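You operate a simulated robot arm through the tools that you are given. There is no shell and no other tool. Be economical: measure what you need, move in short steps, check, and stop when the job is done.

The job below is to be done with a simulated robot arm. You get a single attempt, and the scene is never put back.

## Task
Unwind the mini blue bobbin fully and set it on the pack bench.
Fine: black knob to UNWIND, winder slider till EMPTY and left home, knob to WIND again, roller arm away before lifting. Leave the rest.

It is judged by the outcome, as a careful person would: the job done as asked, and still so three seconds after it is handed in. It fails if anything else is knocked over, pushed out of place, dropped, spilled or broken.

## Robot
A 7-joint arm with a two-finger parallel gripper, fixed in place. Base frame: the origin is at the foot of the arm, x ahead of it, y to its left, z up. Readings come in mm, degrees, newtons and seconds.
With the tool pointing down near the work surface it reaches from about 300 to 700 mm from the base axis. Its first joint turns from -66.0 to 66.0 degrees. Payload 1.57 kg.
Tool frame: the origin (TCP) lies between the finger pads and is the grasp point; the fingertips stand 30 mm ahead of it; z points along the fingers, y is the line along which they close. Largest opening 110 mm; finger width 24, thickness 12; the body of the gripper, 48 by 112 mm, starts 78 mm behind the TCP.
Orientation is that of the tool frame in the base frame, as a unit quaternion [x, y, z, w]. With the fingers straight down and closing along the base's y, the tool's x points along the base's -x, its y along +y and its z along -z.

## Interface
- The arm moves only by the tool step_arm. Its argument "increments" is text: rows parted by semicolons, each of 7 numbers parted by spaces: the shift along the tool's x, y, z in units of 400 mm (1.0 is 400 mm), then the turn, a rotation vector about the tool's x, y, z in units of 180 degrees (1.0 is 180 degrees), then the closure, from 0 (fully open) to 1 (shut). In form: dx dy dz ax ay az grip; .... A call has 1 to 12 rows; each row is the pose to reach, as a shift and turn from the pose commanded when the call began, along the tool's axes at that moment. A call with a number of a shift or a turn outside -1 to 1 is refused whole. Rows are played at 5 a second. More than 50 mm and 8.6 degrees between two rows, or a gripper value outside its range, and nothing of the call is played. A pose out of reach is approached as far as the arm can. The call stops where the force on the tool passes 60 N (or 10 N more than at its start, if that is more) or the arm is blocked; 0.2 s more then pass. Each finger travels about 108 mm/s and halts on what it meets, pressing with about 38 N; the grip force reading is that of the motor and also rises with nothing between the fingers. The clock runs only during rows and for 0.2 s after the last one: add rows that repeat a pose to give the fingers time. It gives the time, the measured TCP pose, the force on the tool (base axes), the opening and the grip force at its end, in the units of the frame above (readings bear some noise).
- Cameras (640 x 400 px; columns grow to the right, rows downward): "scene" is fixed at [167.4, -389, 1387.8]; the picture's right is [0.79, -0.61, 0.00], its down [-0.47, -0.60, -0.65] and it looks along [0.40, 0.51, -0.76] (base axes); focal length 328 px, centre (320, 200). "wrist" rides on the gripper at [70, 16, -141] in the tool frame; the picture's right is [-0.23, 0.97, 0.00], its down [-0.85, -0.20, -0.48] and it looks along [-0.47, -0.11, 0.88] (tool axes); focal length 222 px, centre (320, 200).
- grab_frame(camera): a new picture of that camera. No time passes.
- point_at(camera, pixels): for up to 12 pixels [column, row] of the newest picture of that camera ("zoom" is the newest enlarged one), the place [x, y, z] in the base frame of the surface seen there, good to about 2 mm, but the place of the scene camera against the robot may be out by one fixed shift of up to 18 mm in any direction. No time passes.
- inspect(camera, box): a new picture of the part [left, top, right, bottom] of that camera's present view, enlarged. No time passes.
- close_job(): hands the job in; it is judged then, once.

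Go step by step. Measure first, check grasps and placings, and put right what went wrong. The budget is 80 turns and 54 pictures, counting those below and the enlarged ones. Unless the task says otherwise, let go and move clear before handing in, and close with one line.

The tools are called after "Request:" as name(argument=value, ...) on one line, values as JSON. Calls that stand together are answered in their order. step_arm: Moves the arm, as the interface text tells. Its arguments: {"type":"object","properties":{"increments":{"type":"string"}},"required":["increments"]} The other tools are called the same way: grab_frame (camera) takes a picture; point_at (camera, pixels) gives the place of the surface under pixels of a picture; inspect (camera, box) takes an enlarged picture of a part of a camera's view; close_job () hands the job in.

At the start:

```text
time_s: 0.0
ee_pos: [390.0, -258.0, 1147.2]
tcp_rot: [0.0, 1.0, 0.0, 0.0]
contact_force: [0.4, -0.4, 0.0]
finger_gap: 109.9
finger_force: 0.1
```

scene: 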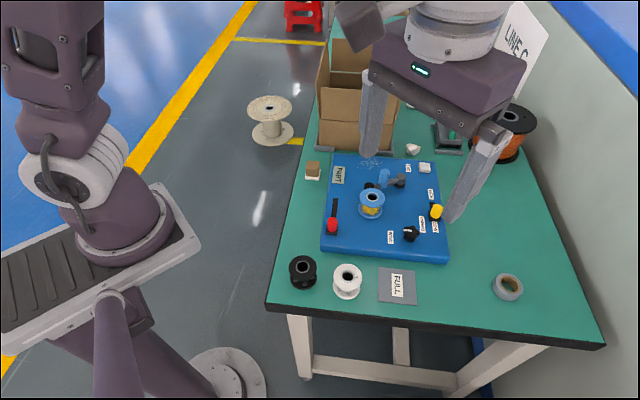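
wrist: 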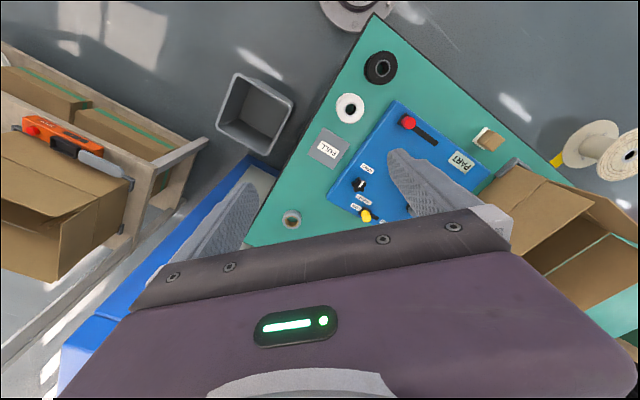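

The scene picture shows a blue winder panel (about pixels 320-450, 155-262) with a blue bobbin at (371,203), black knob (410,233), red slider (331,225) and yellow knob (436,211). I'll enlarge it to read the labels.

Request:
inspect(camera="scene", box=[310, 140, 460, 270])

Request:
inspect(camera="wrist", box=[310, 80, 510, 230])

Request:
inspect(camera="scene", box=[260, 0, 640, 340])

```text
3.08 times, centred on (385, 205) of scene
```

zoom: 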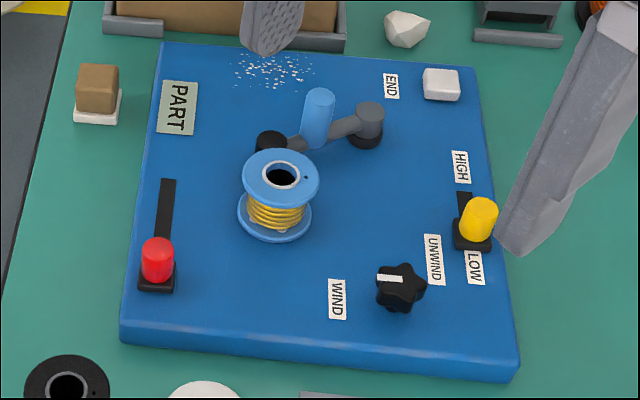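

```text
2.67 times, centred on (410, 155) of wrist
```

zoom: 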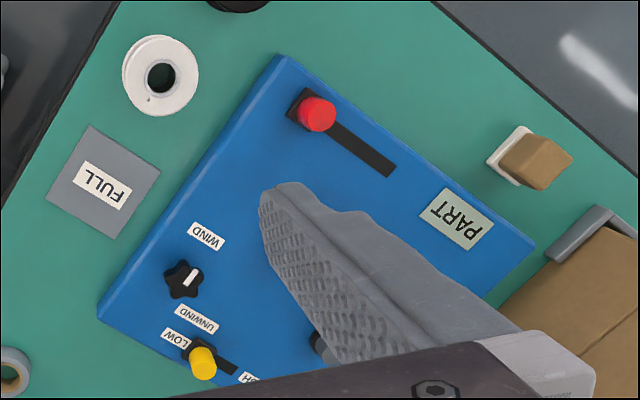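

```text
1.18 times, centred on (450, 170) of scene
```

zoom: 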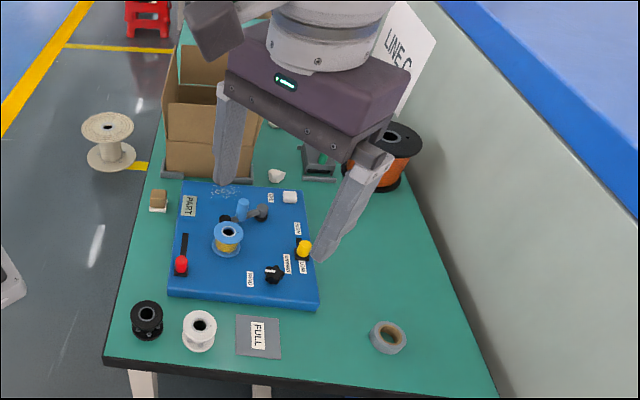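

The zooms show: red slider with PART display at upper left (winder), WIND/UNWIND knob pointing to WIND, yellow LOW/HIGH slider (leave). The wrist view shows a wooden bench at left with cartons and a tape gun; I'll measure key places.

Request:
grab_frame(camera="wrist")

Request:
grab_frame(camera="scene")

Request:
point_at(camera="wrist", pixels=[[408, 121], [437, 141], [360, 184], [365, 215], [167, 160], [20, 55], [50, 125], [350, 107], [380, 68], [255, 115], [130, 230], [399, 102]])

Request:
point_at(camera="scene", pixels=[[331, 225], [334, 200], [410, 233], [436, 211], [371, 197], [385, 172], [400, 168], [372, 215], [372, 188], [346, 280], [303, 270], [353, 158]])

```text
48 pictures are left
```

wrist: 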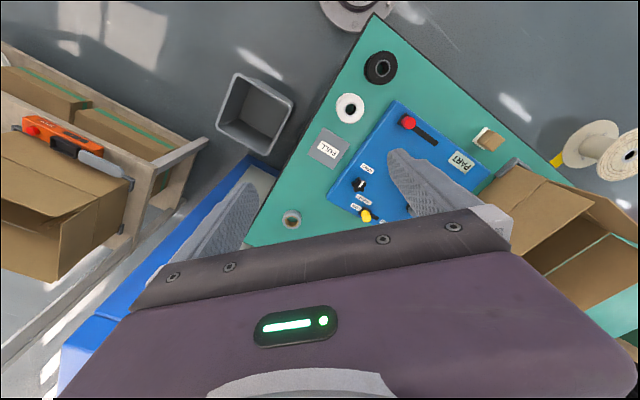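

```text
47 pictures are left
```

scene: 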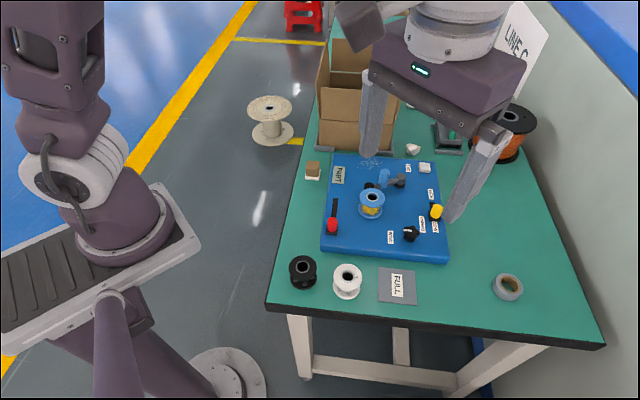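

```text
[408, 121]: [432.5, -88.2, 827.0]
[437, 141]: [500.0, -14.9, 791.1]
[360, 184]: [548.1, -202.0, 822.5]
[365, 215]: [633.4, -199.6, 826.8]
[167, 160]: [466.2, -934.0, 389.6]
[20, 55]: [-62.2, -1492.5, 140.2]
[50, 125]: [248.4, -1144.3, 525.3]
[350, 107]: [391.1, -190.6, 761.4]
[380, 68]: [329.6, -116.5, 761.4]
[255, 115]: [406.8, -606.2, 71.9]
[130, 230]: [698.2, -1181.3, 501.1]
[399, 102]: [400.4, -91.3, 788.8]
```

```text
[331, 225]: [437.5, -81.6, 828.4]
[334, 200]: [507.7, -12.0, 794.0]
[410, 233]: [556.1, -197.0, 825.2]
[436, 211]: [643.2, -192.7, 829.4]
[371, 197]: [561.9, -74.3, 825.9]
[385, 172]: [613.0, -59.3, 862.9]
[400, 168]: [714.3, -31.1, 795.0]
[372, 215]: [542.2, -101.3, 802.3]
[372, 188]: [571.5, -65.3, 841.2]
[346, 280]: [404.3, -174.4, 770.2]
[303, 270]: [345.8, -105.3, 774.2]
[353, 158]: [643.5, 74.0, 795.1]
```

Wrist and scene measures differ by about (+8,+5,+3) mm (scene offset). No reachable pack bench is visible yet (the wooden one is at y≈-1100), so I'll swing the wrist camera to the left at height to look for it.

Request:
step_arm(increments="0 0.1 0 0 0 0 0; 0 0.2 0 0 0 0 0; 0 0.3 0 0 0 0 0; 0 0.4 0 0 0 0 0; 0 0.5 0 0 0 0 0; 0 0.6 0 0 0 0 0; 0 0.7 0 0 0 0 0; 0 0.8 0 0 0 0 0; 0 0.9 0 0 0 0 0; 0 1 0 0 0 0 0")

Request:
grab_frame(camera="wrist")

Request:
grab_frame(camera="scene")

```text
time_s: 2.2
ee_pos: [390.4, 143.3, 1148.9]
tcp_rot: [0.001, 1.0, 0.0, -0.001]
contact_force: [-0.2, -0.1, 0.2]
finger_gap: 110.2
finger_force: 0.0
```

```text
46 pictures are left
```

wrist: 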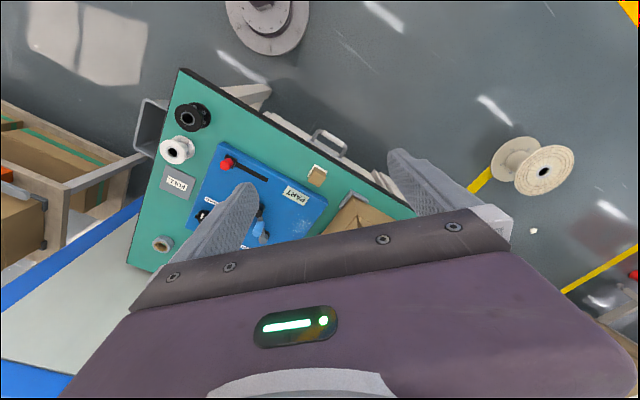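

```text
45 pictures are left
```

scene: 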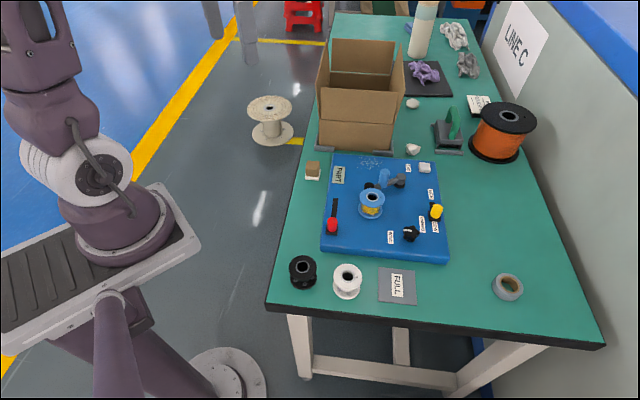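

The view is clear now. I'll enlarge the far table area (400-540, 0-160) and the panel to find anything labelled pack.

Request:
inspect(camera="scene", box=[400, 50, 540, 160])

Request:
inspect(camera="scene", box=[310, 0, 560, 120])

Request:
inspect(camera="scene", box=[310, 140, 460, 270])

```text
3.64 times, centred on (470, 105) of scene
```

zoom: 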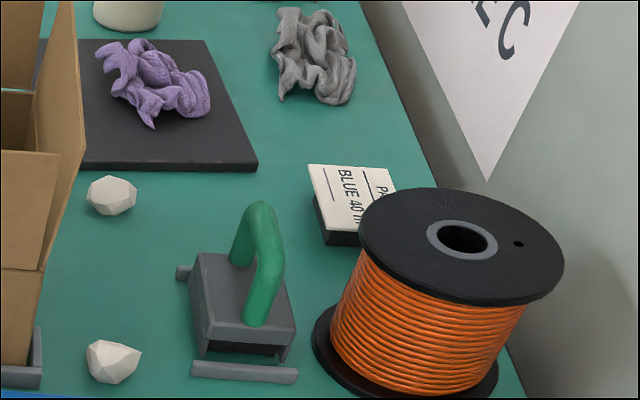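

```text
2.56 times, centred on (435, 60) of scene
```

zoom: 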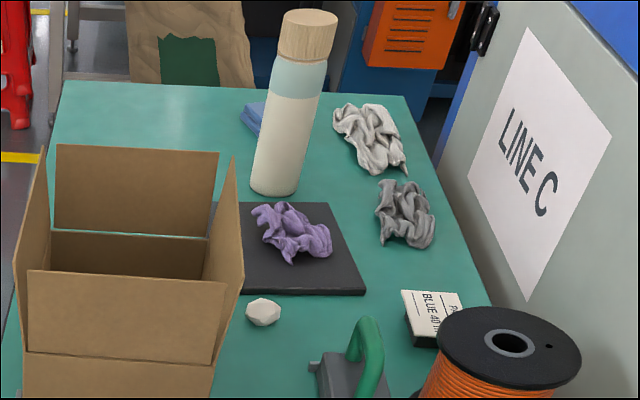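

```text
3.08 times, centred on (385, 205) of scene
```

zoom: 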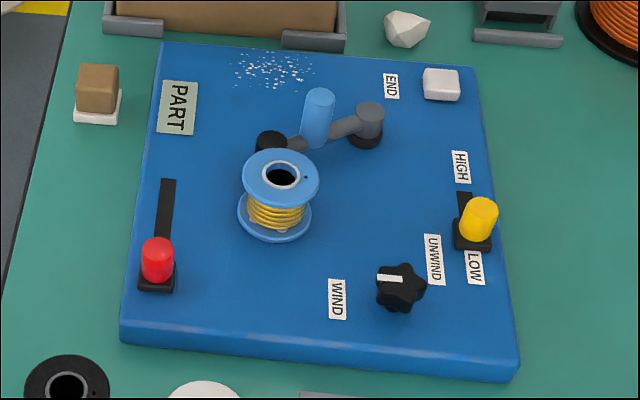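

A card at scene (478,104) reads "PA… BLUE 40 m…", which may be relevant to packing. I'll locate it and move the wrist camera to read it.

Request:
grab_frame(camera="scene")

Request:
point_at(camera="scene", pixels=[[478, 103], [505, 115], [430, 77], [425, 10], [340, 130], [360, 45], [267, 105], [316, 168], [396, 280], [508, 283], [340, 20], [270, 305]])

Request:
point_at(camera="wrist", pixels=[[75, 185], [20, 120], [310, 130], [150, 120], [395, 170], [600, 340], [60, 320], [330, 140]])

Request:
inspect(camera="wrist", box=[120, 60, 420, 270])

```text
41 pictures are left
```

scene: 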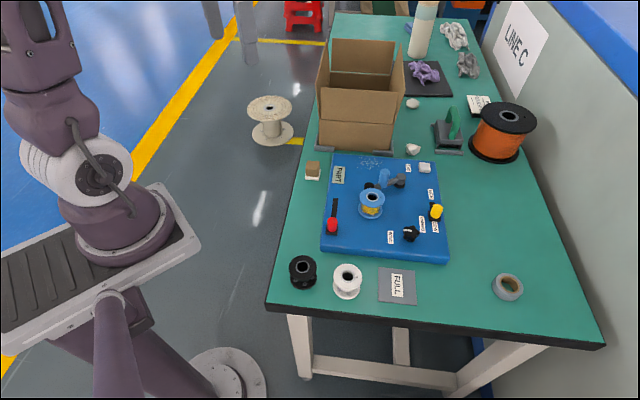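

```text
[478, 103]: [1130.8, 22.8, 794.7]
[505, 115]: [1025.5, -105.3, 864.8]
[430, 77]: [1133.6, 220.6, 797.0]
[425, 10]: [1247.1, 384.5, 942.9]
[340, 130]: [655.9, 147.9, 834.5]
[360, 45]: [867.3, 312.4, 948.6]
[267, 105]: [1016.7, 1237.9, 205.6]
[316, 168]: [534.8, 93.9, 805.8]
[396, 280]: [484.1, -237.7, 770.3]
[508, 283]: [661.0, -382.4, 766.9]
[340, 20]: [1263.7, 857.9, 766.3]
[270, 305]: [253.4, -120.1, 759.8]
```

```text
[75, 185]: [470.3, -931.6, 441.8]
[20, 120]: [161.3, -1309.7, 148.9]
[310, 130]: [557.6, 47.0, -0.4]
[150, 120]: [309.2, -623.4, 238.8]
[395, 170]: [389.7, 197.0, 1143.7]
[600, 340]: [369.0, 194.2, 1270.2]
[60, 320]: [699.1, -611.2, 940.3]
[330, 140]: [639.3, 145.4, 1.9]
```

```text
1.90 times, centred on (270, 165) of wrist
```

zoom: 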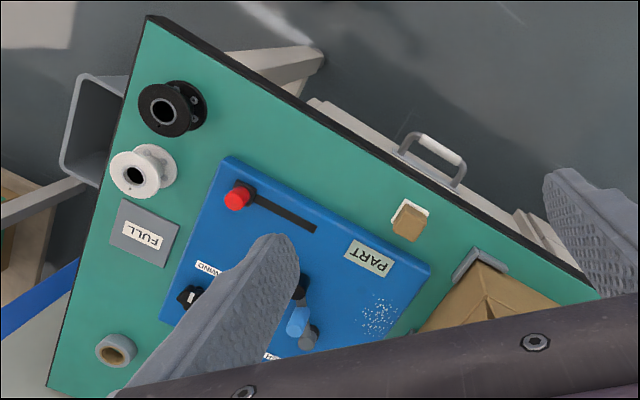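

All so far is one table; nothing in reach is labelled pack yet. I'll turn the wrist to the left to look at the +y side.

Request:
step_arm(increments="0.02 0.03 0 0 0 -0.045 0; 0.05 0.06 0 0 0 -0.09 0; 0.08 0.09 0 0 0 -0.135 0; 0.11 0.12 0 0 0 -0.18 0; 0.14 0.15 0 0 0 -0.225 0; 0.17 0.18 0 0 0 -0.27 0; 0.2 0.21 0 0 0 -0.315 0; 0.23 0.24 0 0 0 -0.36 0; 0.25 0.27 0 0 0 -0.40 0; 0.25 0.3 0 0 0 -0.44 0")

Request:
grab_frame(camera="wrist")

```text
time_s: 4.4
ee_pos: [289.6, 262.0, 1147.7]
tcp_rot: [-0.638, 0.77, 0.0, 0.0]
contact_force: [-0.3, 0.3, -0.1]
finger_gap: 110.1
finger_force: 0.1
```

```text
39 pictures are left
```

wrist: 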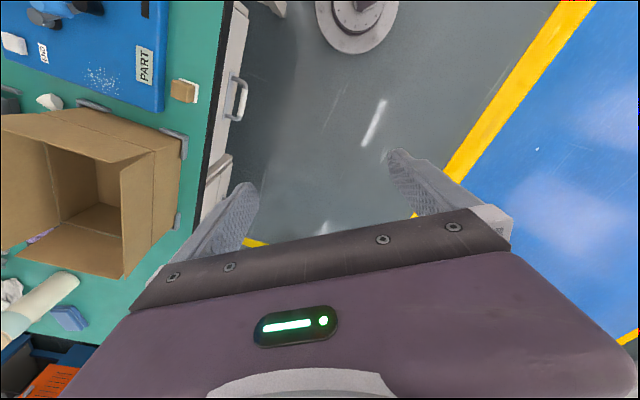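

No bench on the left, so the green table is the only reachable bench. I'll go back over it with this yaw so the left half of the wrist picture shows the card at (1130,20) and the panel.

Request:
step_arm(increments="0.087 -0.067 0 0 0 0 0; 0.173 -0.135 0 0 0 0 0; 0.26 -0.2 0 0 0 0 0; 0.346 -0.27 0 0 0 0 0; 0.43 -0.335 0 0 0 0 0; 0.52 -0.4 0 0 0 0 0; 0.605 -0.47 0 0 0 0 0; 0.69 -0.54 0 0 0 0 0")

Request:
grab_frame(camera="wrist")

```text
time_s: 6.2
ee_pos: [448.9, -52.8, 1148.6]
tcp_rot: [-0.637, 0.771, 0.0, 0.0]
contact_force: [0.3, 0.8, -0.1]
finger_gap: 109.9
finger_force: 0.0
```

```text
38 pictures are left
```

wrist: 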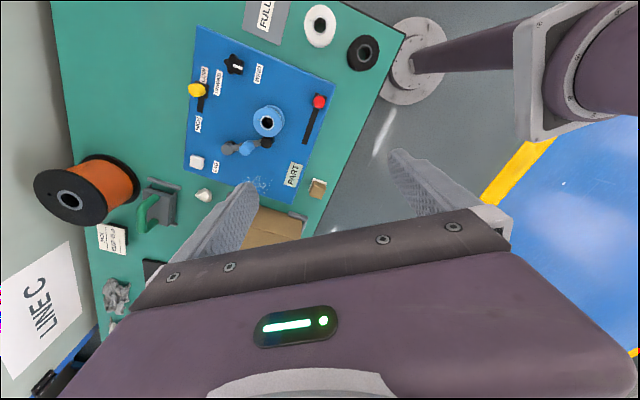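

The card is at wrist (112,238) and the panel around (260,110) is unobstructed. I'll enlarge both and measure the controls with the wrist camera.

Request:
point_at(camera="wrist", pixels=[[319, 101], [306, 143], [268, 123], [234, 63], [230, 148], [247, 148], [267, 142], [196, 162], [197, 90], [258, 73], [219, 85], [294, 175]])

Request:
inspect(camera="wrist", box=[82, 215, 142, 260])

Request:
inspect(camera="wrist", box=[180, 20, 345, 215])

```text
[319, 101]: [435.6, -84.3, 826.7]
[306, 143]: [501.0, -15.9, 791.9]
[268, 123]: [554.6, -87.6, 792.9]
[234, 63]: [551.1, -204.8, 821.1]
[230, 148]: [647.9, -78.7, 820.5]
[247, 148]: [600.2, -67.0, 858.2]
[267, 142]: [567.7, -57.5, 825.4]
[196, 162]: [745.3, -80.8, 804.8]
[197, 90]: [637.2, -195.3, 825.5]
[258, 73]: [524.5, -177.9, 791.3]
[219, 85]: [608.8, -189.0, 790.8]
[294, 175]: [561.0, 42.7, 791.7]
```

```text
8.89 times, centred on (112, 238) of wrist
```

zoom: 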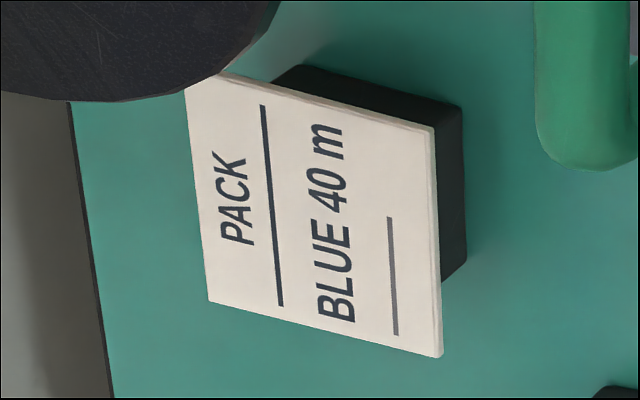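

```text
2.05 times, centred on (262, 118) of wrist
```

zoom: 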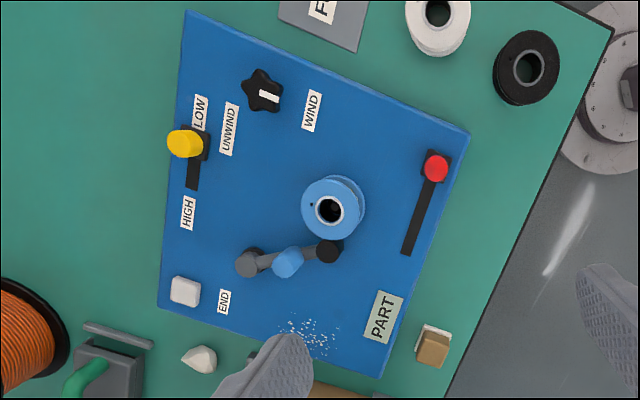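

The ticket says "PACK / BLUE 40 m", i.e. this green table is the pack bench. Now I'll measure the knob's mark and lobes, slider ends, bobbin flange and roller arm from the zoom.

Request:
point_at(camera="zoom", pixels=[[261, 96], [277, 98], [245, 88], [262, 72], [250, 108], [278, 106], [436, 165], [423, 166], [449, 166], [436, 180], [448, 152], [406, 251]])

Request:
point_at(camera="zoom", pixels=[[304, 205], [355, 205], [330, 182], [330, 236], [316, 207], [286, 262], [246, 264], [328, 250], [328, 259], [270, 262], [185, 290], [229, 130]])

```text
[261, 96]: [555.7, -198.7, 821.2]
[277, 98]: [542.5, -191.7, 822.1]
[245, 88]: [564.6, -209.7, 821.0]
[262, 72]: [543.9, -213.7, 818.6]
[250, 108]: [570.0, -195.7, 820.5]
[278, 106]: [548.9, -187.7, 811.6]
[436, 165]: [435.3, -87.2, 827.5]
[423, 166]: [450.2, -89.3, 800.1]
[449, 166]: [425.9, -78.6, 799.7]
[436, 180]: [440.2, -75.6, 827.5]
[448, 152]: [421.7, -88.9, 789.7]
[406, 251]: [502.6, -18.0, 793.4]
```

```text
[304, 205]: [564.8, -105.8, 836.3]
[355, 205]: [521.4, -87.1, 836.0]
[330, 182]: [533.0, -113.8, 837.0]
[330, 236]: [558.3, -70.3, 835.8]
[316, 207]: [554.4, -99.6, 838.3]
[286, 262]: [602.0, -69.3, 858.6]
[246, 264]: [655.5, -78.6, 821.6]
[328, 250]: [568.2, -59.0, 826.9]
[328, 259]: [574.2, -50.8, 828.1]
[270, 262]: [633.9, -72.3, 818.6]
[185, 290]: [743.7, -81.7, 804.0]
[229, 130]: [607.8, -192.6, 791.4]
```

Knob centre is about (555,-201) with its mark pointing toward WIND (~140°), bobbin centre about (545,-92), red slider (435,-85). I'll move above the knob with the closing axis along the mark.

Request:
step_arm(increments="0.045 -0.047 0.081 0 0 0.027 0.1; 0.09 -0.094 0.163 0 0 0.054 0.2; 0.134 -0.141 0.244 0 0 0.081 0.3; 0.179 -0.189 0.326 0 0 0.108 0.4; 0.224 -0.236 0.407 0 0 0.135 0.42; 0.269 -0.283 0.489 0 0 0.162 0.42; 0.3135 -0.33 0.57 0 0 0.189 0.42")

Request:
grab_frame(camera="wrist")

```text
time_s: 7.8
ee_pos: [554.9, -197.1, 917.5]
tcp_rot: [-0.384, 0.924, -0.001, 0.0]
contact_force: [-0.7, 0.9, -0.9]
finger_gap: 63.8
finger_force: 0.1
```

```text
35 pictures are left
```

wrist: 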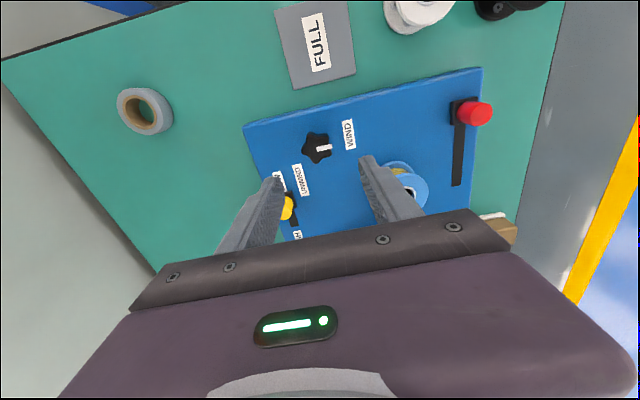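

The knob is at wrist (318,148) with its white mark pointing right at WIND. I'll enlarge to fix its centre precisely.

Request:
inspect(camera="wrist", box=[270, 115, 370, 205])

Request:
point_at(camera="wrist", pixels=[[318, 147], [303, 147], [330, 137], [312, 133], [331, 156], [313, 161], [349, 135], [301, 180], [475, 112], [402, 190]])

```text
4.44 times, centred on (320, 160) of wrist
```

zoom: 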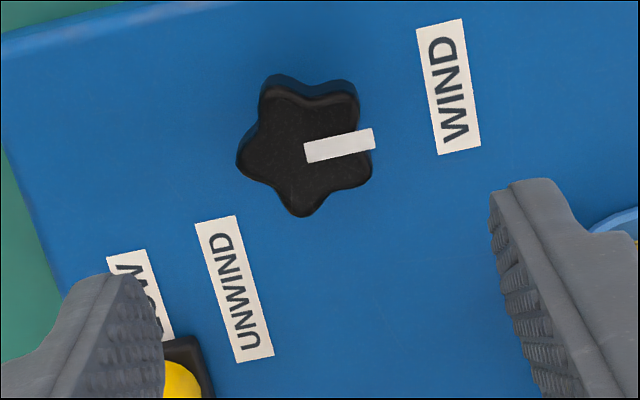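

```text
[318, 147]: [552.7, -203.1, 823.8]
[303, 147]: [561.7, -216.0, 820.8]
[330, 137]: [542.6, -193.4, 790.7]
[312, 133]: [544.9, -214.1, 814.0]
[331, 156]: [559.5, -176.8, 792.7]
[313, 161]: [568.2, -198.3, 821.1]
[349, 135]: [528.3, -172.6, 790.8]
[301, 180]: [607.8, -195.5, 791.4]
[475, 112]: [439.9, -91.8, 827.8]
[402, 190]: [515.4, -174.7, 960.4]
```

Knob centre is (553,-203), WIND lies at 129° and UNWIND at 8°, so about -120° of turn is needed. I'll descend around the knob and grip it.

Request:
step_arm(increments="0.014 -0.007 0.06 0 0 0 0.42; 0.014 -0.007 0.12 0 0 0 0.42; 0.014 -0.007 0.18 0 0 0 0.42; 0.014 -0.007 0.224 0 0 0 0.42; 0.014 -0.007 0.224 0 0 0 0.42; 0.014 -0.007 0.224 0 0 0 0.8; 0.014 -0.007 0.224 0 0 0 0.8; 0.014 -0.007 0.224 0 0 0 0.8")

Request:
inspect(camera="scene", box=[310, 140, 460, 270])

```text
time_s: 9.6
ee_pos: [556.1, -203.3, 827.2]
tcp_rot: [-0.384, 0.923, -0.001, 0.0]
contact_force: [6.4, -5.4, -8.2]
finger_gap: 32.4
finger_force: 40.9
```

```text
3.08 times, centred on (385, 205) of scene
```

zoom: 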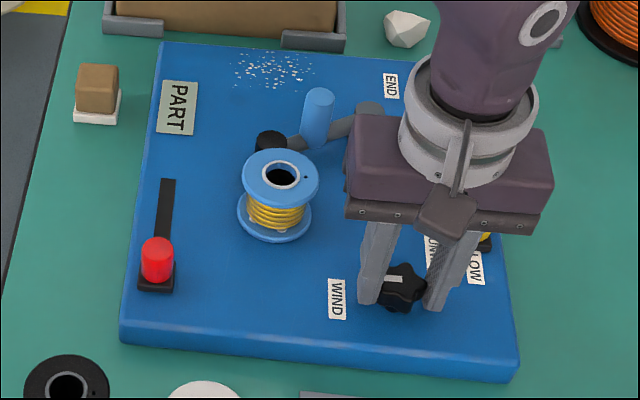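

The knob is gripped (gap 32 mm) between the fingers at zoom (400,285). I'll turn it clockwise in small steps, first about 86°.

Request:
step_arm(increments="0 0 0 0 0 0.04 0.8; 0 0 0 0 0 0.08 0.8; 0 0 0 0 0 0.12 0.8; 0 0 0 0 0 0.16 0.8; 0 0 0 0 0 0.2 0.8; 0 0 0 0 0 0.24 0.8; 0 0 0 0 0 0.28 0.8; 0 0 0 0 0 0.32 0.8; 0 0 0 0 0 0.36 0.8; 0 0 0 0 0 0.4 0.8; 0 0 0 0 0 0.44 0.8; 0 0 0 0 0 0.48 0.8")

Request:
inspect(camera="scene", box=[310, 140, 460, 270])

```text
time_s: 12.2
ee_pos: [552.8, -204.1, 829.7]
tcp_rot: [0.354, 0.935, 0.0, -0.002]
contact_force: [-1.4, -17.5, -16.3]
finger_gap: 32.7
finger_force: 40.5
```

```text
3.08 times, centred on (385, 205) of scene
```

zoom: 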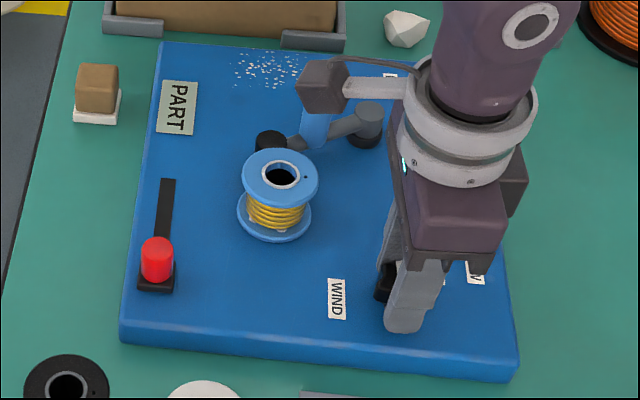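

It is following with little force. I'll turn the remaining ~35°.

Request:
step_arm(increments="0 0 0 0 0 0.04 0.8; 0 0 0 0 0 0.08 0.8; 0 0 0 0 0 0.12 0.8; 0 0 0 0 0 0.16 0.8; 0 0 0 0 0 0.19 0.8; 0 0 0 0 0 0.19 0.8")

Request:
inspect(camera="wrist", box=[200, 80, 440, 230])

```text
time_s: 13.6
ee_pos: [552.4, -203.9, 827.9]
tcp_rot: [0.612, 0.79, -0.001, -0.002]
contact_force: [-27.7, -7.8, -7.6]
finger_gap: 32.8
finger_force: 40.8
```

```text
2.67 times, centred on (320, 155) of wrist
```

zoom: 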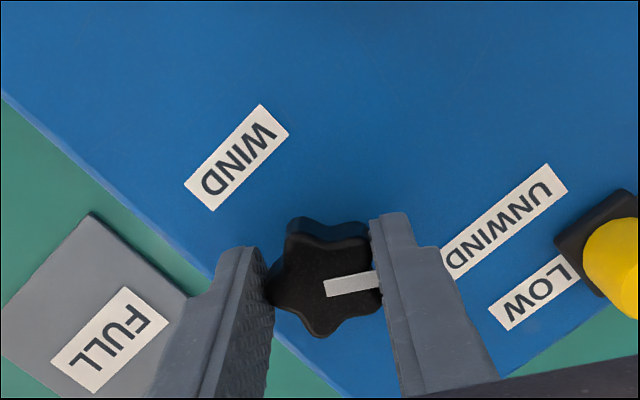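

The mark now points right toward UNWIND (zoom 352,283). I'll release, lift and check the angle.

Request:
step_arm(increments="0 0 0 0 0 0 0.5; 0 0 0 0 0 0 0.5; 0 0 -0.05 0 0 0 0.5; 0 0 -0.15 0 0 0 0.5; 0 0 -0.225 0 0 0 0.5")

Request:
inspect(camera="wrist", box=[240, 90, 400, 200])

```text
time_s: 14.8
ee_pos: [554.5, -203.3, 920.3]
tcp_rot: [0.611, 0.791, 0.0, 0.0]
contact_force: [-0.7, 0.6, 1.0]
finger_gap: 55.0
finger_force: 0.0
```

```text
3.64 times, centred on (320, 145) of wrist
```

zoom: 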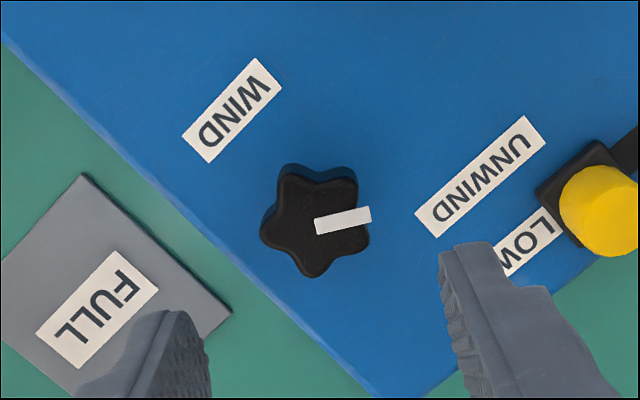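

The mark points at the UNWIND label. Quick numerical check of the mark's direction, along with the label.

Request:
point_at(camera="zoom", pixels=[[320, 225], [368, 214], [480, 176], [231, 110], [314, 222], [267, 232], [356, 183], [365, 240]])

```text
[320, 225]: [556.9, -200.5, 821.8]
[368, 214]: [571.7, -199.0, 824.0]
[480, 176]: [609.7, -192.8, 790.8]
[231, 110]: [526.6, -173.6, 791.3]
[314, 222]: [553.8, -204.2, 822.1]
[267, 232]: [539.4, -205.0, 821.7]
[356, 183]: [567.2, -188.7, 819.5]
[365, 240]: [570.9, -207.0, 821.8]
```

The mark is at 6° and the label at 9°, so the knob is on UNWIND. Next I'll move above the red slider (436,-86) with the fingers closing along its travel.

Request:
step_arm(increments="0.072 -0.042 0 0 0 -0.034 0.5; 0.143 -0.085 0 0 0 -0.068 0.5; 0.215 -0.127 0 0 0 -0.102 0.5; 0.286 -0.17 0 0 0 -0.136 0.5; 0.358 -0.212 0 0 0 -0.169 0.5; 0.358 -0.212 0 0 0 -0.169 0.5")

Request:
inspect(camera="wrist", box=[220, 60, 460, 230])

```text
time_s: 16.2
ee_pos: [433.1, -86.2, 917.1]
tcp_rot: [0.382, 0.924, 0.001, -0.001]
contact_force: [0.3, 0.0, -0.2]
finger_gap: 54.9
finger_force: 0.1
```

```text
2.35 times, centred on (340, 145) of wrist
```

zoom: 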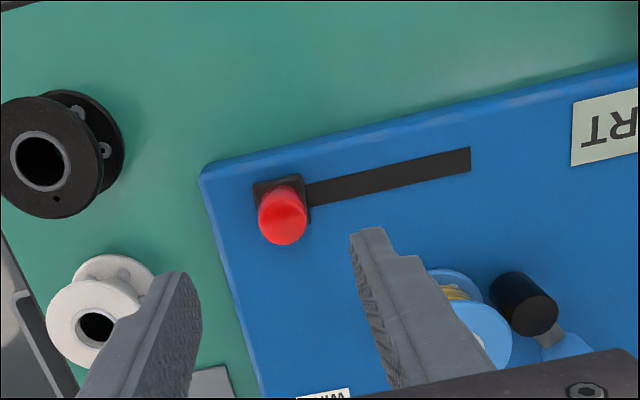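

The red slider cap is at zoom (283,215), slot running to (470,160). I'll measure cap and block points.

Request:
point_at(camera="zoom", pixels=[[283, 222], [260, 215], [306, 212], [283, 242], [283, 190], [259, 187], [302, 176], [309, 205], [468, 160], [312, 192], [470, 330], [466, 345]])

```text
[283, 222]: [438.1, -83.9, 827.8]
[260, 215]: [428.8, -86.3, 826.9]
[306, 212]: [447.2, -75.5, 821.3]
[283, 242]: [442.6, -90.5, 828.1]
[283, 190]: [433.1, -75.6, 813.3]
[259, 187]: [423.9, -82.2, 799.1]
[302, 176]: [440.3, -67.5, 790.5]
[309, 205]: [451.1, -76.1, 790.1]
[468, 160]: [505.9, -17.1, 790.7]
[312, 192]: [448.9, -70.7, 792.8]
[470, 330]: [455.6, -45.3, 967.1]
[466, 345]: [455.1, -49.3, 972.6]
```

Cap centre is about (437,-84.5), its block top z≈799. I'll descend with tips at ~805 and close on the cap.

Request:
step_arm(increments="-0.004 0.01 0.07 0 0 0 0.5; -0.004 0.01 0.14 0 0 0 0.5; -0.004 0.01 0.205 0 0 0 0.5; -0.004 0.01 0.205 0 0 0 0.5; -0.004 0.01 0.205 0 0 0 0.9; -0.004 0.01 0.205 0 0 0 0.9; -0.004 0.01 0.205 0 0 0 0.9")

Request:
inspect(camera="scene", box=[310, 140, 460, 270])

```text
time_s: 17.8
ee_pos: [443.0, -84.3, 835.3]
tcp_rot: [0.382, 0.924, 0.0, 0.0]
contact_force: [1.1, 0.7, -15.6]
finger_gap: 22.8
finger_force: 35.1
```

```text
3.08 times, centred on (385, 205) of scene
```

zoom: 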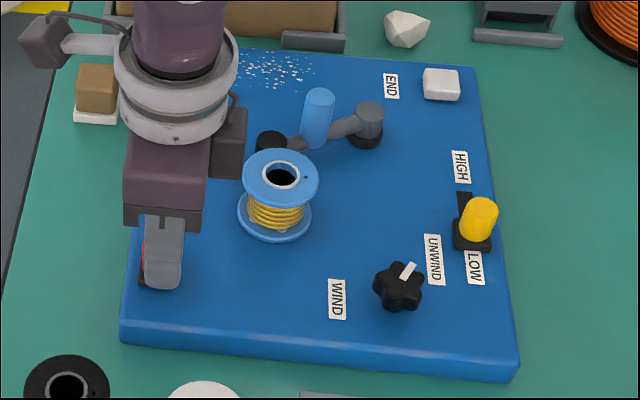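

The cap is gripped (gap 22.8). I'll slide it along its slot in short rows, stopping at the end stop.

Request:
step_arm(increments="0 0.03 -0.005 0 0 0 0.9; 0 0.06 -0.005 0 0 0 0.9; 0 0.09 -0.005 0 0 0 0.9; 0 0.12 -0.005 0 0 0 0.9; 0 0.145 -0.005 0 0 0 0.9")

Request:
inspect(camera="scene", box=[310, 140, 460, 270])

Request:
inspect(camera="wrist", box=[220, 60, 460, 230])

```text
time_s: 19.0
ee_pos: [481.2, -45.5, 839.2]
tcp_rot: [0.382, 0.924, 0.0, 0.002]
contact_force: [5.9, -7.2, -6.4]
finger_gap: 22.6
finger_force: 34.8
```

```text
3.08 times, centred on (385, 205) of scene
```

zoom: 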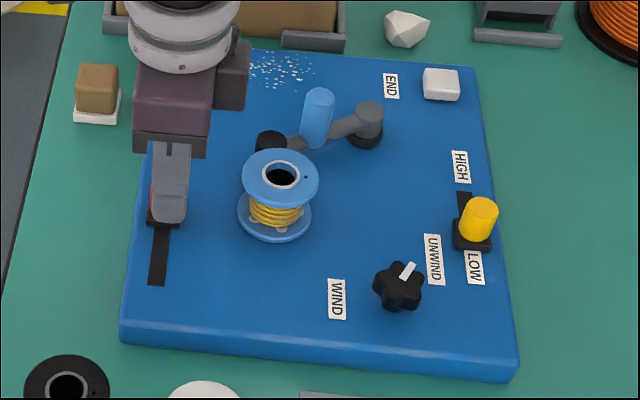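

```text
2.35 times, centred on (340, 145) of wrist
```

zoom: 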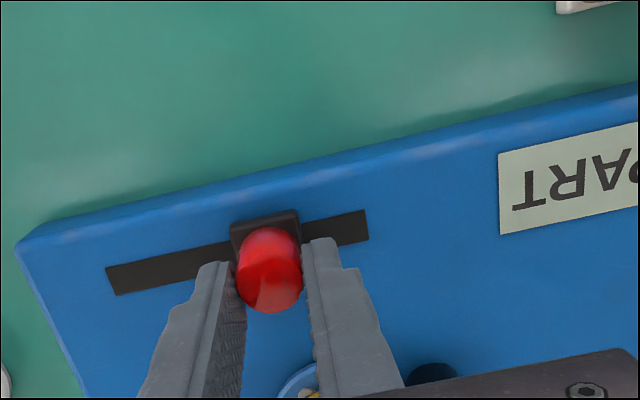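

The slider moves freely (≈55 mm so far) and the bobbin already shows less wire at zoom (277,215). I'll push the rest to the end and wait a few rows.

Request:
step_arm(increments="0 0.02 0 0 0 0 0.9; 0 0.035 0 0 0 0 0.9; 0 0.05 0 0 0 0 0.9; 0 0.06 0 0 0 0 0.9; 0 0.06 0 0 0 0 0.9; 0 0.06 0 0 0 0 0.9; 0 0.06 0 0 0 0 0.9; 0 0.06 0 0 0 0 0.9")

Request:
inspect(camera="wrist", box=[220, 60, 640, 230])

Request:
inspect(camera="scene", box=[310, 140, 460, 270])

```text
time_s: 20.8
ee_pos: [498.0, -28.4, 838.9]
tcp_rot: [0.383, 0.924, 0.0, 0.0]
contact_force: [15.9, -16.6, -6.0]
finger_gap: 22.5
finger_force: 35.0
```

```text
1.52 times, centred on (430, 145) of wrist
```

zoom: 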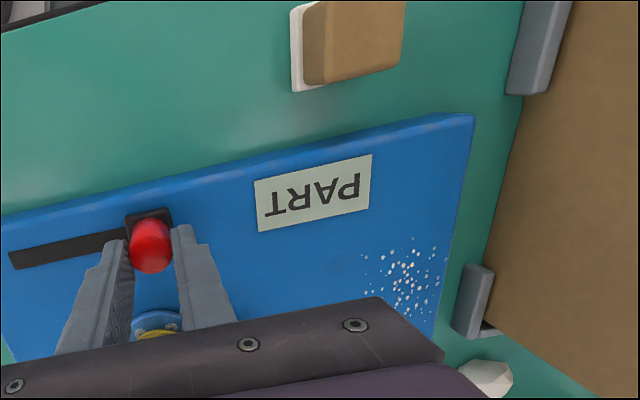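

```text
3.08 times, centred on (385, 205) of scene
```

zoom: 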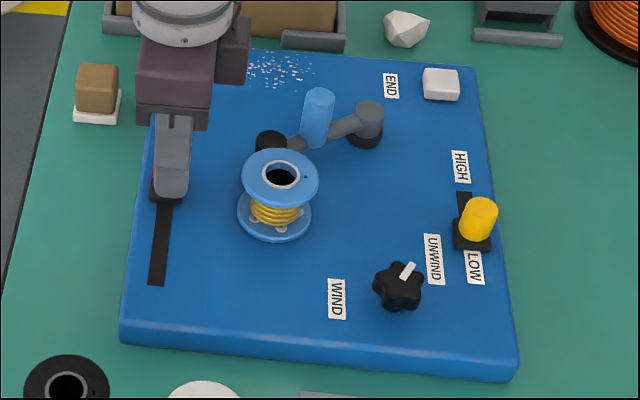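

The slider is at the far end, display still PART, with some wire left. I'll wait 2.4 s to see whether it keeps unwinding while held.

Request:
step_arm(increments="0 0 0 0 0 0 0.9; 0 0 0 0 0 0 0.9; 0 0 0 0 0 0 0.9; 0 0 0 0 0 0 0.9; 0 0 0 0 0 0 0.9; 0 0 0 0 0 0 0.9; 0 0 0 0 0 0 0.9; 0 0 0 0 0 0 0.9; 0 0 0 0 0 0 0.9; 0 0 0 0 0 0 0.9; 0 0 0 0 0 0 0.9; 0 0 0 0 0 0 0.9")

Request:
inspect(camera="scene", box=[310, 140, 460, 270])

```text
time_s: 23.4
ee_pos: [498.2, -28.3, 839.3]
tcp_rot: [0.383, 0.924, 0.0, 0.001]
contact_force: [16.1, -14.7, 7.4]
finger_gap: 22.5
finger_force: 35.6
```

```text
3.08 times, centred on (385, 205) of scene
```

zoom: 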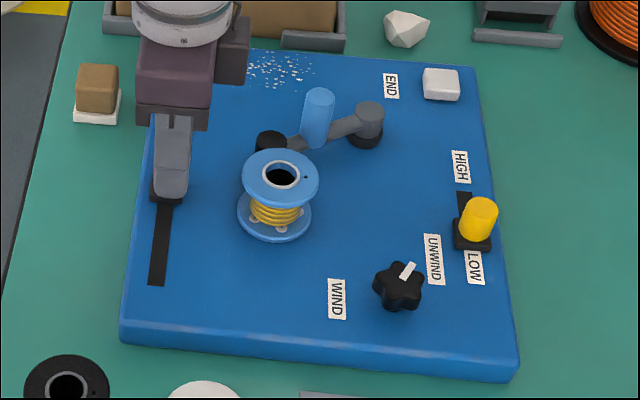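

No change while held, so it unwinds per stroke. I'll bring it home and stroke out again.

Request:
step_arm(increments="0 -0.04 0 0 0 0 0.9; 0 -0.08 0 0 0 0 0.9; 0 -0.12 0 0 0 0 0.9; 0 -0.16 0 0 0 0 0.9; 0 -0.2 0 0 0 0 0.9; 0 -0.2 0 0 0 0 0.9; 0 -0.16 0 0 0 0 0.9; 0 -0.12 0 0 0 0 0.9; 0 -0.08 0 0 0 0 0.9; 0 -0.04 0 0 0 0 0.9; 0 0.002 0 0 0 0 0.9; 0 0.002 0 0 0 0 0.9")

Request:
inspect(camera="scene", box=[310, 140, 460, 270])

```text
time_s: 26.0
ee_pos: [498.7, -26.7, 838.1]
tcp_rot: [0.382, 0.924, 0.0, 0.0]
contact_force: [-9.1, 9.8, 10.8]
finger_gap: 22.6
finger_force: 34.9
```

```text
3.08 times, centred on (385, 205) of scene
```

zoom: 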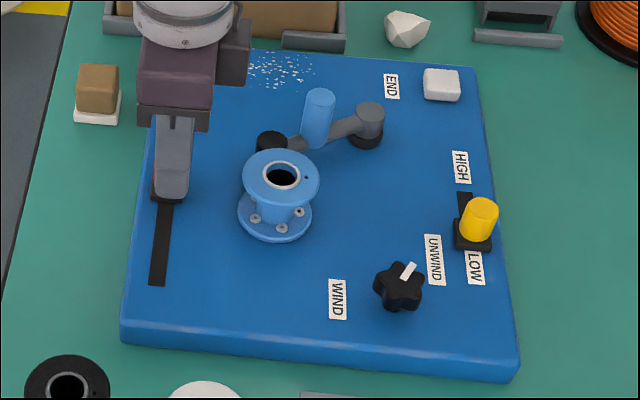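

The bobbin core is now bare. I'll bring the slider home, then check the display and slider position.

Request:
step_arm(increments="0 -0.04 0 0 0 0 0.9; 0 -0.08 0 0 0 0 0.9; 0 -0.12 0 0 0 0 0.9; 0 -0.16 0 0 0 0 0.9; 0 -0.2 0 0 0 0 0.9; 0 -0.206 0 0 0 0 0.9; 0 -0.206 0 0 0 0 0.9")

Request:
inspect(camera="wrist", box=[220, 60, 640, 230])

Request:
inspect(camera="scene", box=[310, 140, 460, 270])

```text
time_s: 27.6
ee_pos: [438.7, -84.5, 839.9]
tcp_rot: [0.383, 0.924, 0.0, 0.002]
contact_force: [14.8, -4.2, -18.2]
finger_gap: 22.7
finger_force: 35.4
```

```text
1.52 times, centred on (430, 145) of wrist
```

zoom: 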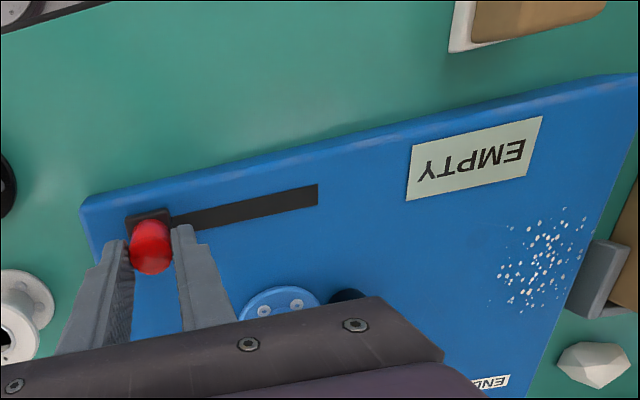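

```text
3.08 times, centred on (385, 205) of scene
```

zoom: 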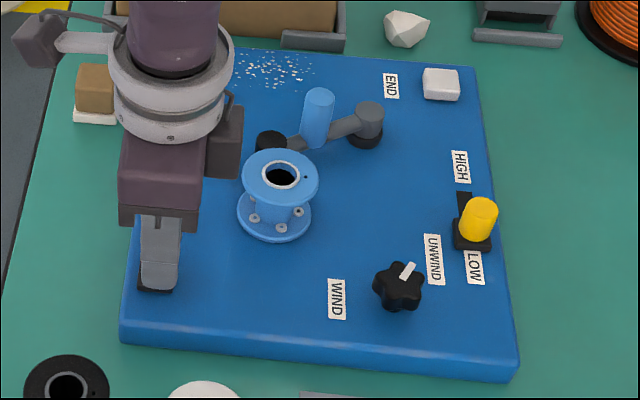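

Display reads EMPTY and the slider is home. I'll release, rise, and go back over the knob.

Request:
step_arm(increments="0 0 0 0 0 0 0.5; 0 0 0 0 0 0 0.5; 0 0 -0.1 0 0 0 0.5; 0 0 -0.2 0 0 0 0.5; -0.083 -0.002 -0.2 0 0 0.034 0.5; -0.165 -0.003 -0.2 0 0 0.068 0.5; -0.248 -0.005 -0.2 0 0 0.102 0.5; -0.331 -0.006 -0.2 0 0 0.136 0.5; -0.4135 -0.008 -0.2 0 0 0.169 0.5; -0.4135 -0.008 -0.2 0 0 0.169 0.5")

Request:
inspect(camera="scene", box=[310, 140, 460, 270])

```text
time_s: 29.8
ee_pos: [555.7, -205.6, 919.4]
tcp_rot: [0.613, 0.79, 0.0, 0.0]
contact_force: [-0.1, -0.4, 0.1]
finger_gap: 55.1
finger_force: 0.0
```

```text
3.08 times, centred on (385, 205) of scene
```

zoom: 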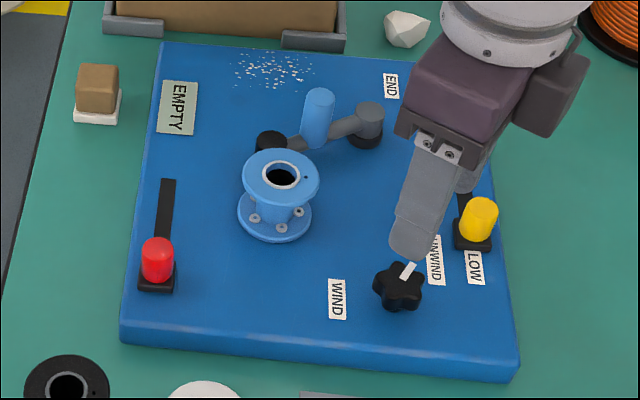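

Slider at home and EMPTY confirmed. Now down onto the knob and grip.

Request:
step_arm(increments="0.006 -0.002 0.06 0 0 0 0.5; 0.006 -0.002 0.12 0 0 0 0.5; 0.006 -0.002 0.18 0 0 0 0.5; 0.006 -0.002 0.229 0 0 0 0.5; 0.006 -0.002 0.229 0 0 0 0.5; 0.006 -0.002 0.229 0 0 0 0.8; 0.006 -0.002 0.229 0 0 0 0.8; 0.006 -0.002 0.229 0 0 0 0.8")

```text
time_s: 31.6
ee_pos: [551.6, -201.2, 829.1]
tcp_rot: [0.612, 0.79, -0.001, 0.0]
contact_force: [-8.9, -2.6, -4.0]
finger_gap: 32.6
finger_force: 40.9
```

Gripped again at gap 32.6. Turning counter-clockwise, first 86°.

Request:
step_arm(increments="0 0 0 0 0 -0.04 0.8; 0 0 0 0 0 -0.08 0.8; 0 0 0 0 0 -0.12 0.8; 0 0 0 0 0 -0.16 0.8; 0 0 0 0 0 -0.2 0.8; 0 0 0 0 0 -0.24 0.8; 0 0 0 0 0 -0.28 0.8; 0 0 0 0 0 -0.32 0.8; 0 0 0 0 0 -0.36 0.8; 0 0 0 0 0 -0.4 0.8; 0 0 0 0 0 -0.44 0.8; 0 0 0 0 0 -0.48 0.8")

Request:
step_arm(increments="0 0 0 0 0 -0.04 0.8; 0 0 0 0 0 -0.08 0.8; 0 0 0 0 0 -0.12 0.8; 0 0 0 0 0 -0.16 0.8; 0 0 0 0 0 -0.19 0.8; 0 0 0 0 0 -0.19 0.8; 0 0 0 0 0 -0.19 0.5; 0 0 0 0 0 -0.19 0.5; 0 0 -0.1 0 0 -0.19 0.5; 0 0 -0.2 0 0 -0.19 0.5; 0 0 -0.23 0 0 -0.19 0.5")

Request:
inspect(camera="wrist", box=[230, 90, 450, 230])

```text
time_s: 34.2
ee_pos: [552.9, -204.1, 828.3]
tcp_rot: [-0.096, 0.995, -0.002, 0.001]
contact_force: [1.6, -32.4, 8.7]
finger_gap: 32.6
finger_force: 40.7
```

```text
time_s: 36.6
ee_pos: [555.3, -201.2, 920.0]
tcp_rot: [-0.384, 0.923, 0.0, 0.0]
contact_force: [0.5, 0.0, 0.1]
finger_gap: 54.9
finger_force: 0.2
```

```text
2.86 times, centred on (340, 160) of wrist
```

zoom: 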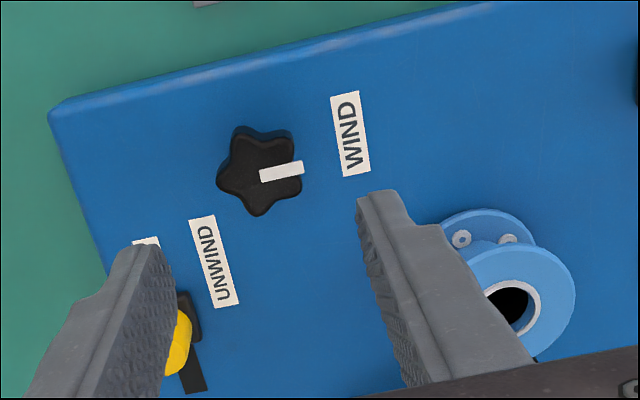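

The mark points at WIND again. Next the roller arm: handle around (603,-67, top 860), pivot near (650,-79). I'll move above the handle with narrower fingers and look.

Request:
step_arm(increments="-0.046 0.022 0 0 0 0.044 0.55; -0.092 0.043 0 0 0 0.088 0.55; -0.138 0.065 0 0 0 0.131 0.55; -0.184 0.087 0 0 0 0.175 0.55; -0.23 0.109 0 0 0 0.219 0.55; -0.276 0.13 0 0 0 0.262 0.55; -0.322 0.152 0 0 0 0.306 0.55; -0.322 0.152 0 0 0 0.306 0.55")

Request:
grab_frame(camera="wrist")

Request:
grab_frame(camera="scene")

```text
time_s: 38.4
ee_pos: [600.6, -67.8, 919.9]
tcp_rot: [0.087, 0.996, 0.0, -0.001]
contact_force: [0.6, -0.3, 0.0]
finger_gap: 49.6
finger_force: 0.1
```

```text
17 pictures are left
```

wrist: 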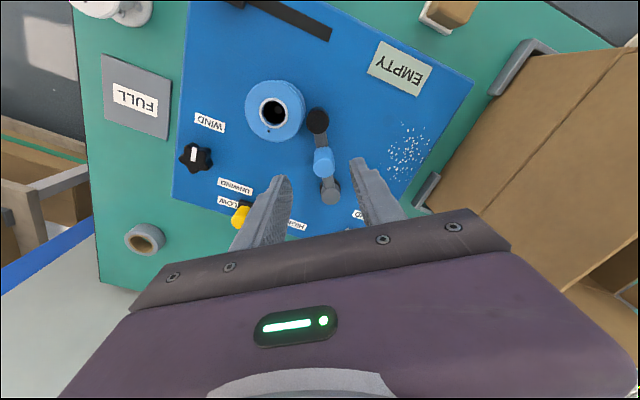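

```text
16 pictures are left
```

scene: 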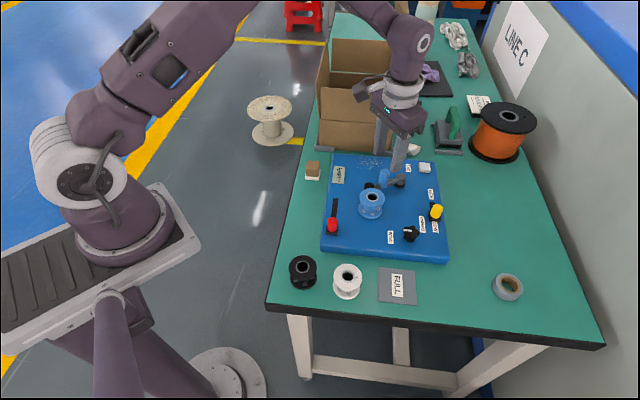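

The handle is at wrist (322,160), roller (317,122), pivot (330,192). I'll measure these and the carton's nearest edges.

Request:
point_at(camera="wrist", pixels=[[321, 157], [322, 166], [317, 118], [330, 194], [328, 182], [319, 135], [270, 105], [427, 188], [520, 60], [450, 150], [600, 60], [275, 140]])

Request:
inspect(camera="wrist", box=[240, 70, 400, 220])

```text
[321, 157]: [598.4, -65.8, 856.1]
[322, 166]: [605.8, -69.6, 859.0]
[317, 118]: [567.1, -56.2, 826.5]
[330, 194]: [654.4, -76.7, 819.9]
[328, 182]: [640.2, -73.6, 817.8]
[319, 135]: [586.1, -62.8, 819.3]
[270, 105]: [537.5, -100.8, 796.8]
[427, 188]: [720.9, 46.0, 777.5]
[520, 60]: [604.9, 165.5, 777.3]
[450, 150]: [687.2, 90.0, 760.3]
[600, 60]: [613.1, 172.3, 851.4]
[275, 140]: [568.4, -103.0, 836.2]
```

```text
2.67 times, centred on (320, 145) of wrist
```

zoom: 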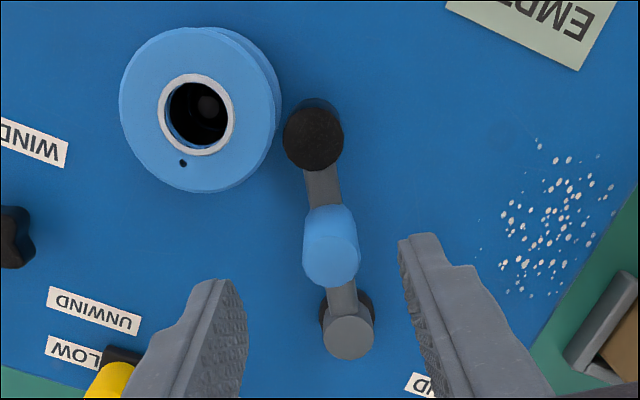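

Pivot ≈(651,-77), handle centre ≈(603,-68), free of neighbours. I'll descend to tips ≈831 and grip the handle.

Request:
step_arm(increments="-0.006 0 0.05 0 0 0 0.55; -0.006 0 0.1 0 0 0 0.55; -0.006 0 0.147 0 0 0 0.55; -0.006 0 0.147 0 0 0 0.55; -0.006 0 0.147 0 0 0 0.9; -0.006 0 0.147 0 0 0 0.9; -0.006 0 0.147 0 0 0 0.9")

```text
time_s: 40.0
ee_pos: [602.1, -68.1, 859.7]
tcp_rot: [0.086, 0.996, 0.001, 0.0]
contact_force: [4.3, 17.1, -5.6]
finger_gap: 26.3
finger_force: 8.7
```

Gap 26 with low motor force: still closing. I'll hold a little longer.

Request:
step_arm(increments="0 0 0 0 0 0 0.9; 0 0 0 0 0 0 0.9; 0 0 0 0 0 0 0.9")

```text
time_s: 40.8
ee_pos: [601.9, -67.9, 861.1]
tcp_rot: [0.086, 0.996, 0.0, 0.0]
contact_force: [5.3, 18.1, -7.1]
finger_gap: 27.6
finger_force: 9.5
```

The reading (gap 27.6, 18 N in +y) is odd, so I'll look before moving.

Request:
inspect(camera="wrist", box=[240, 80, 400, 200])

```text
3.33 times, centred on (320, 140) of wrist
```

zoom: 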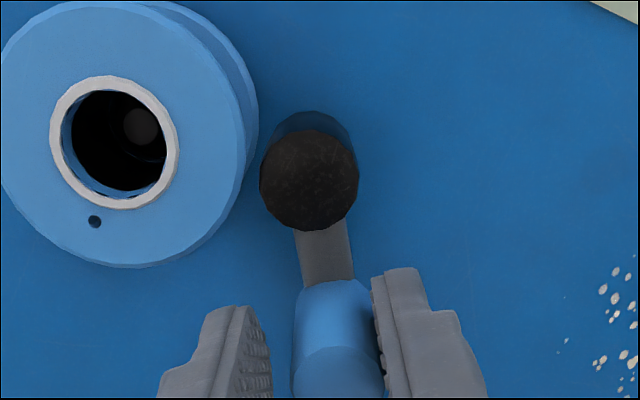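

Only the +y finger touches (handle sits ~5 mm toward +y), pressing the roller at the bobbin. I'll open a bit, shift +5 mm in tool y, and close again.

Request:
step_arm(increments="0 0 0 0 0 0 0.65; 0 0.012 0 0 0 0 0.65; 0 0.013 0 0 0 0 0.65; 0 0.013 0 0 0 0 0.9; 0 0.013 0 0 0 0 0.9; 0 0.013 0 0 0 0 0.9")

```text
time_s: 42.2
ee_pos: [602.4, -64.4, 861.7]
tcp_rot: [0.087, 0.996, 0.0, 0.0]
contact_force: [-1.0, -5.4, 0.8]
finger_gap: 21.7
finger_force: 34.7
```

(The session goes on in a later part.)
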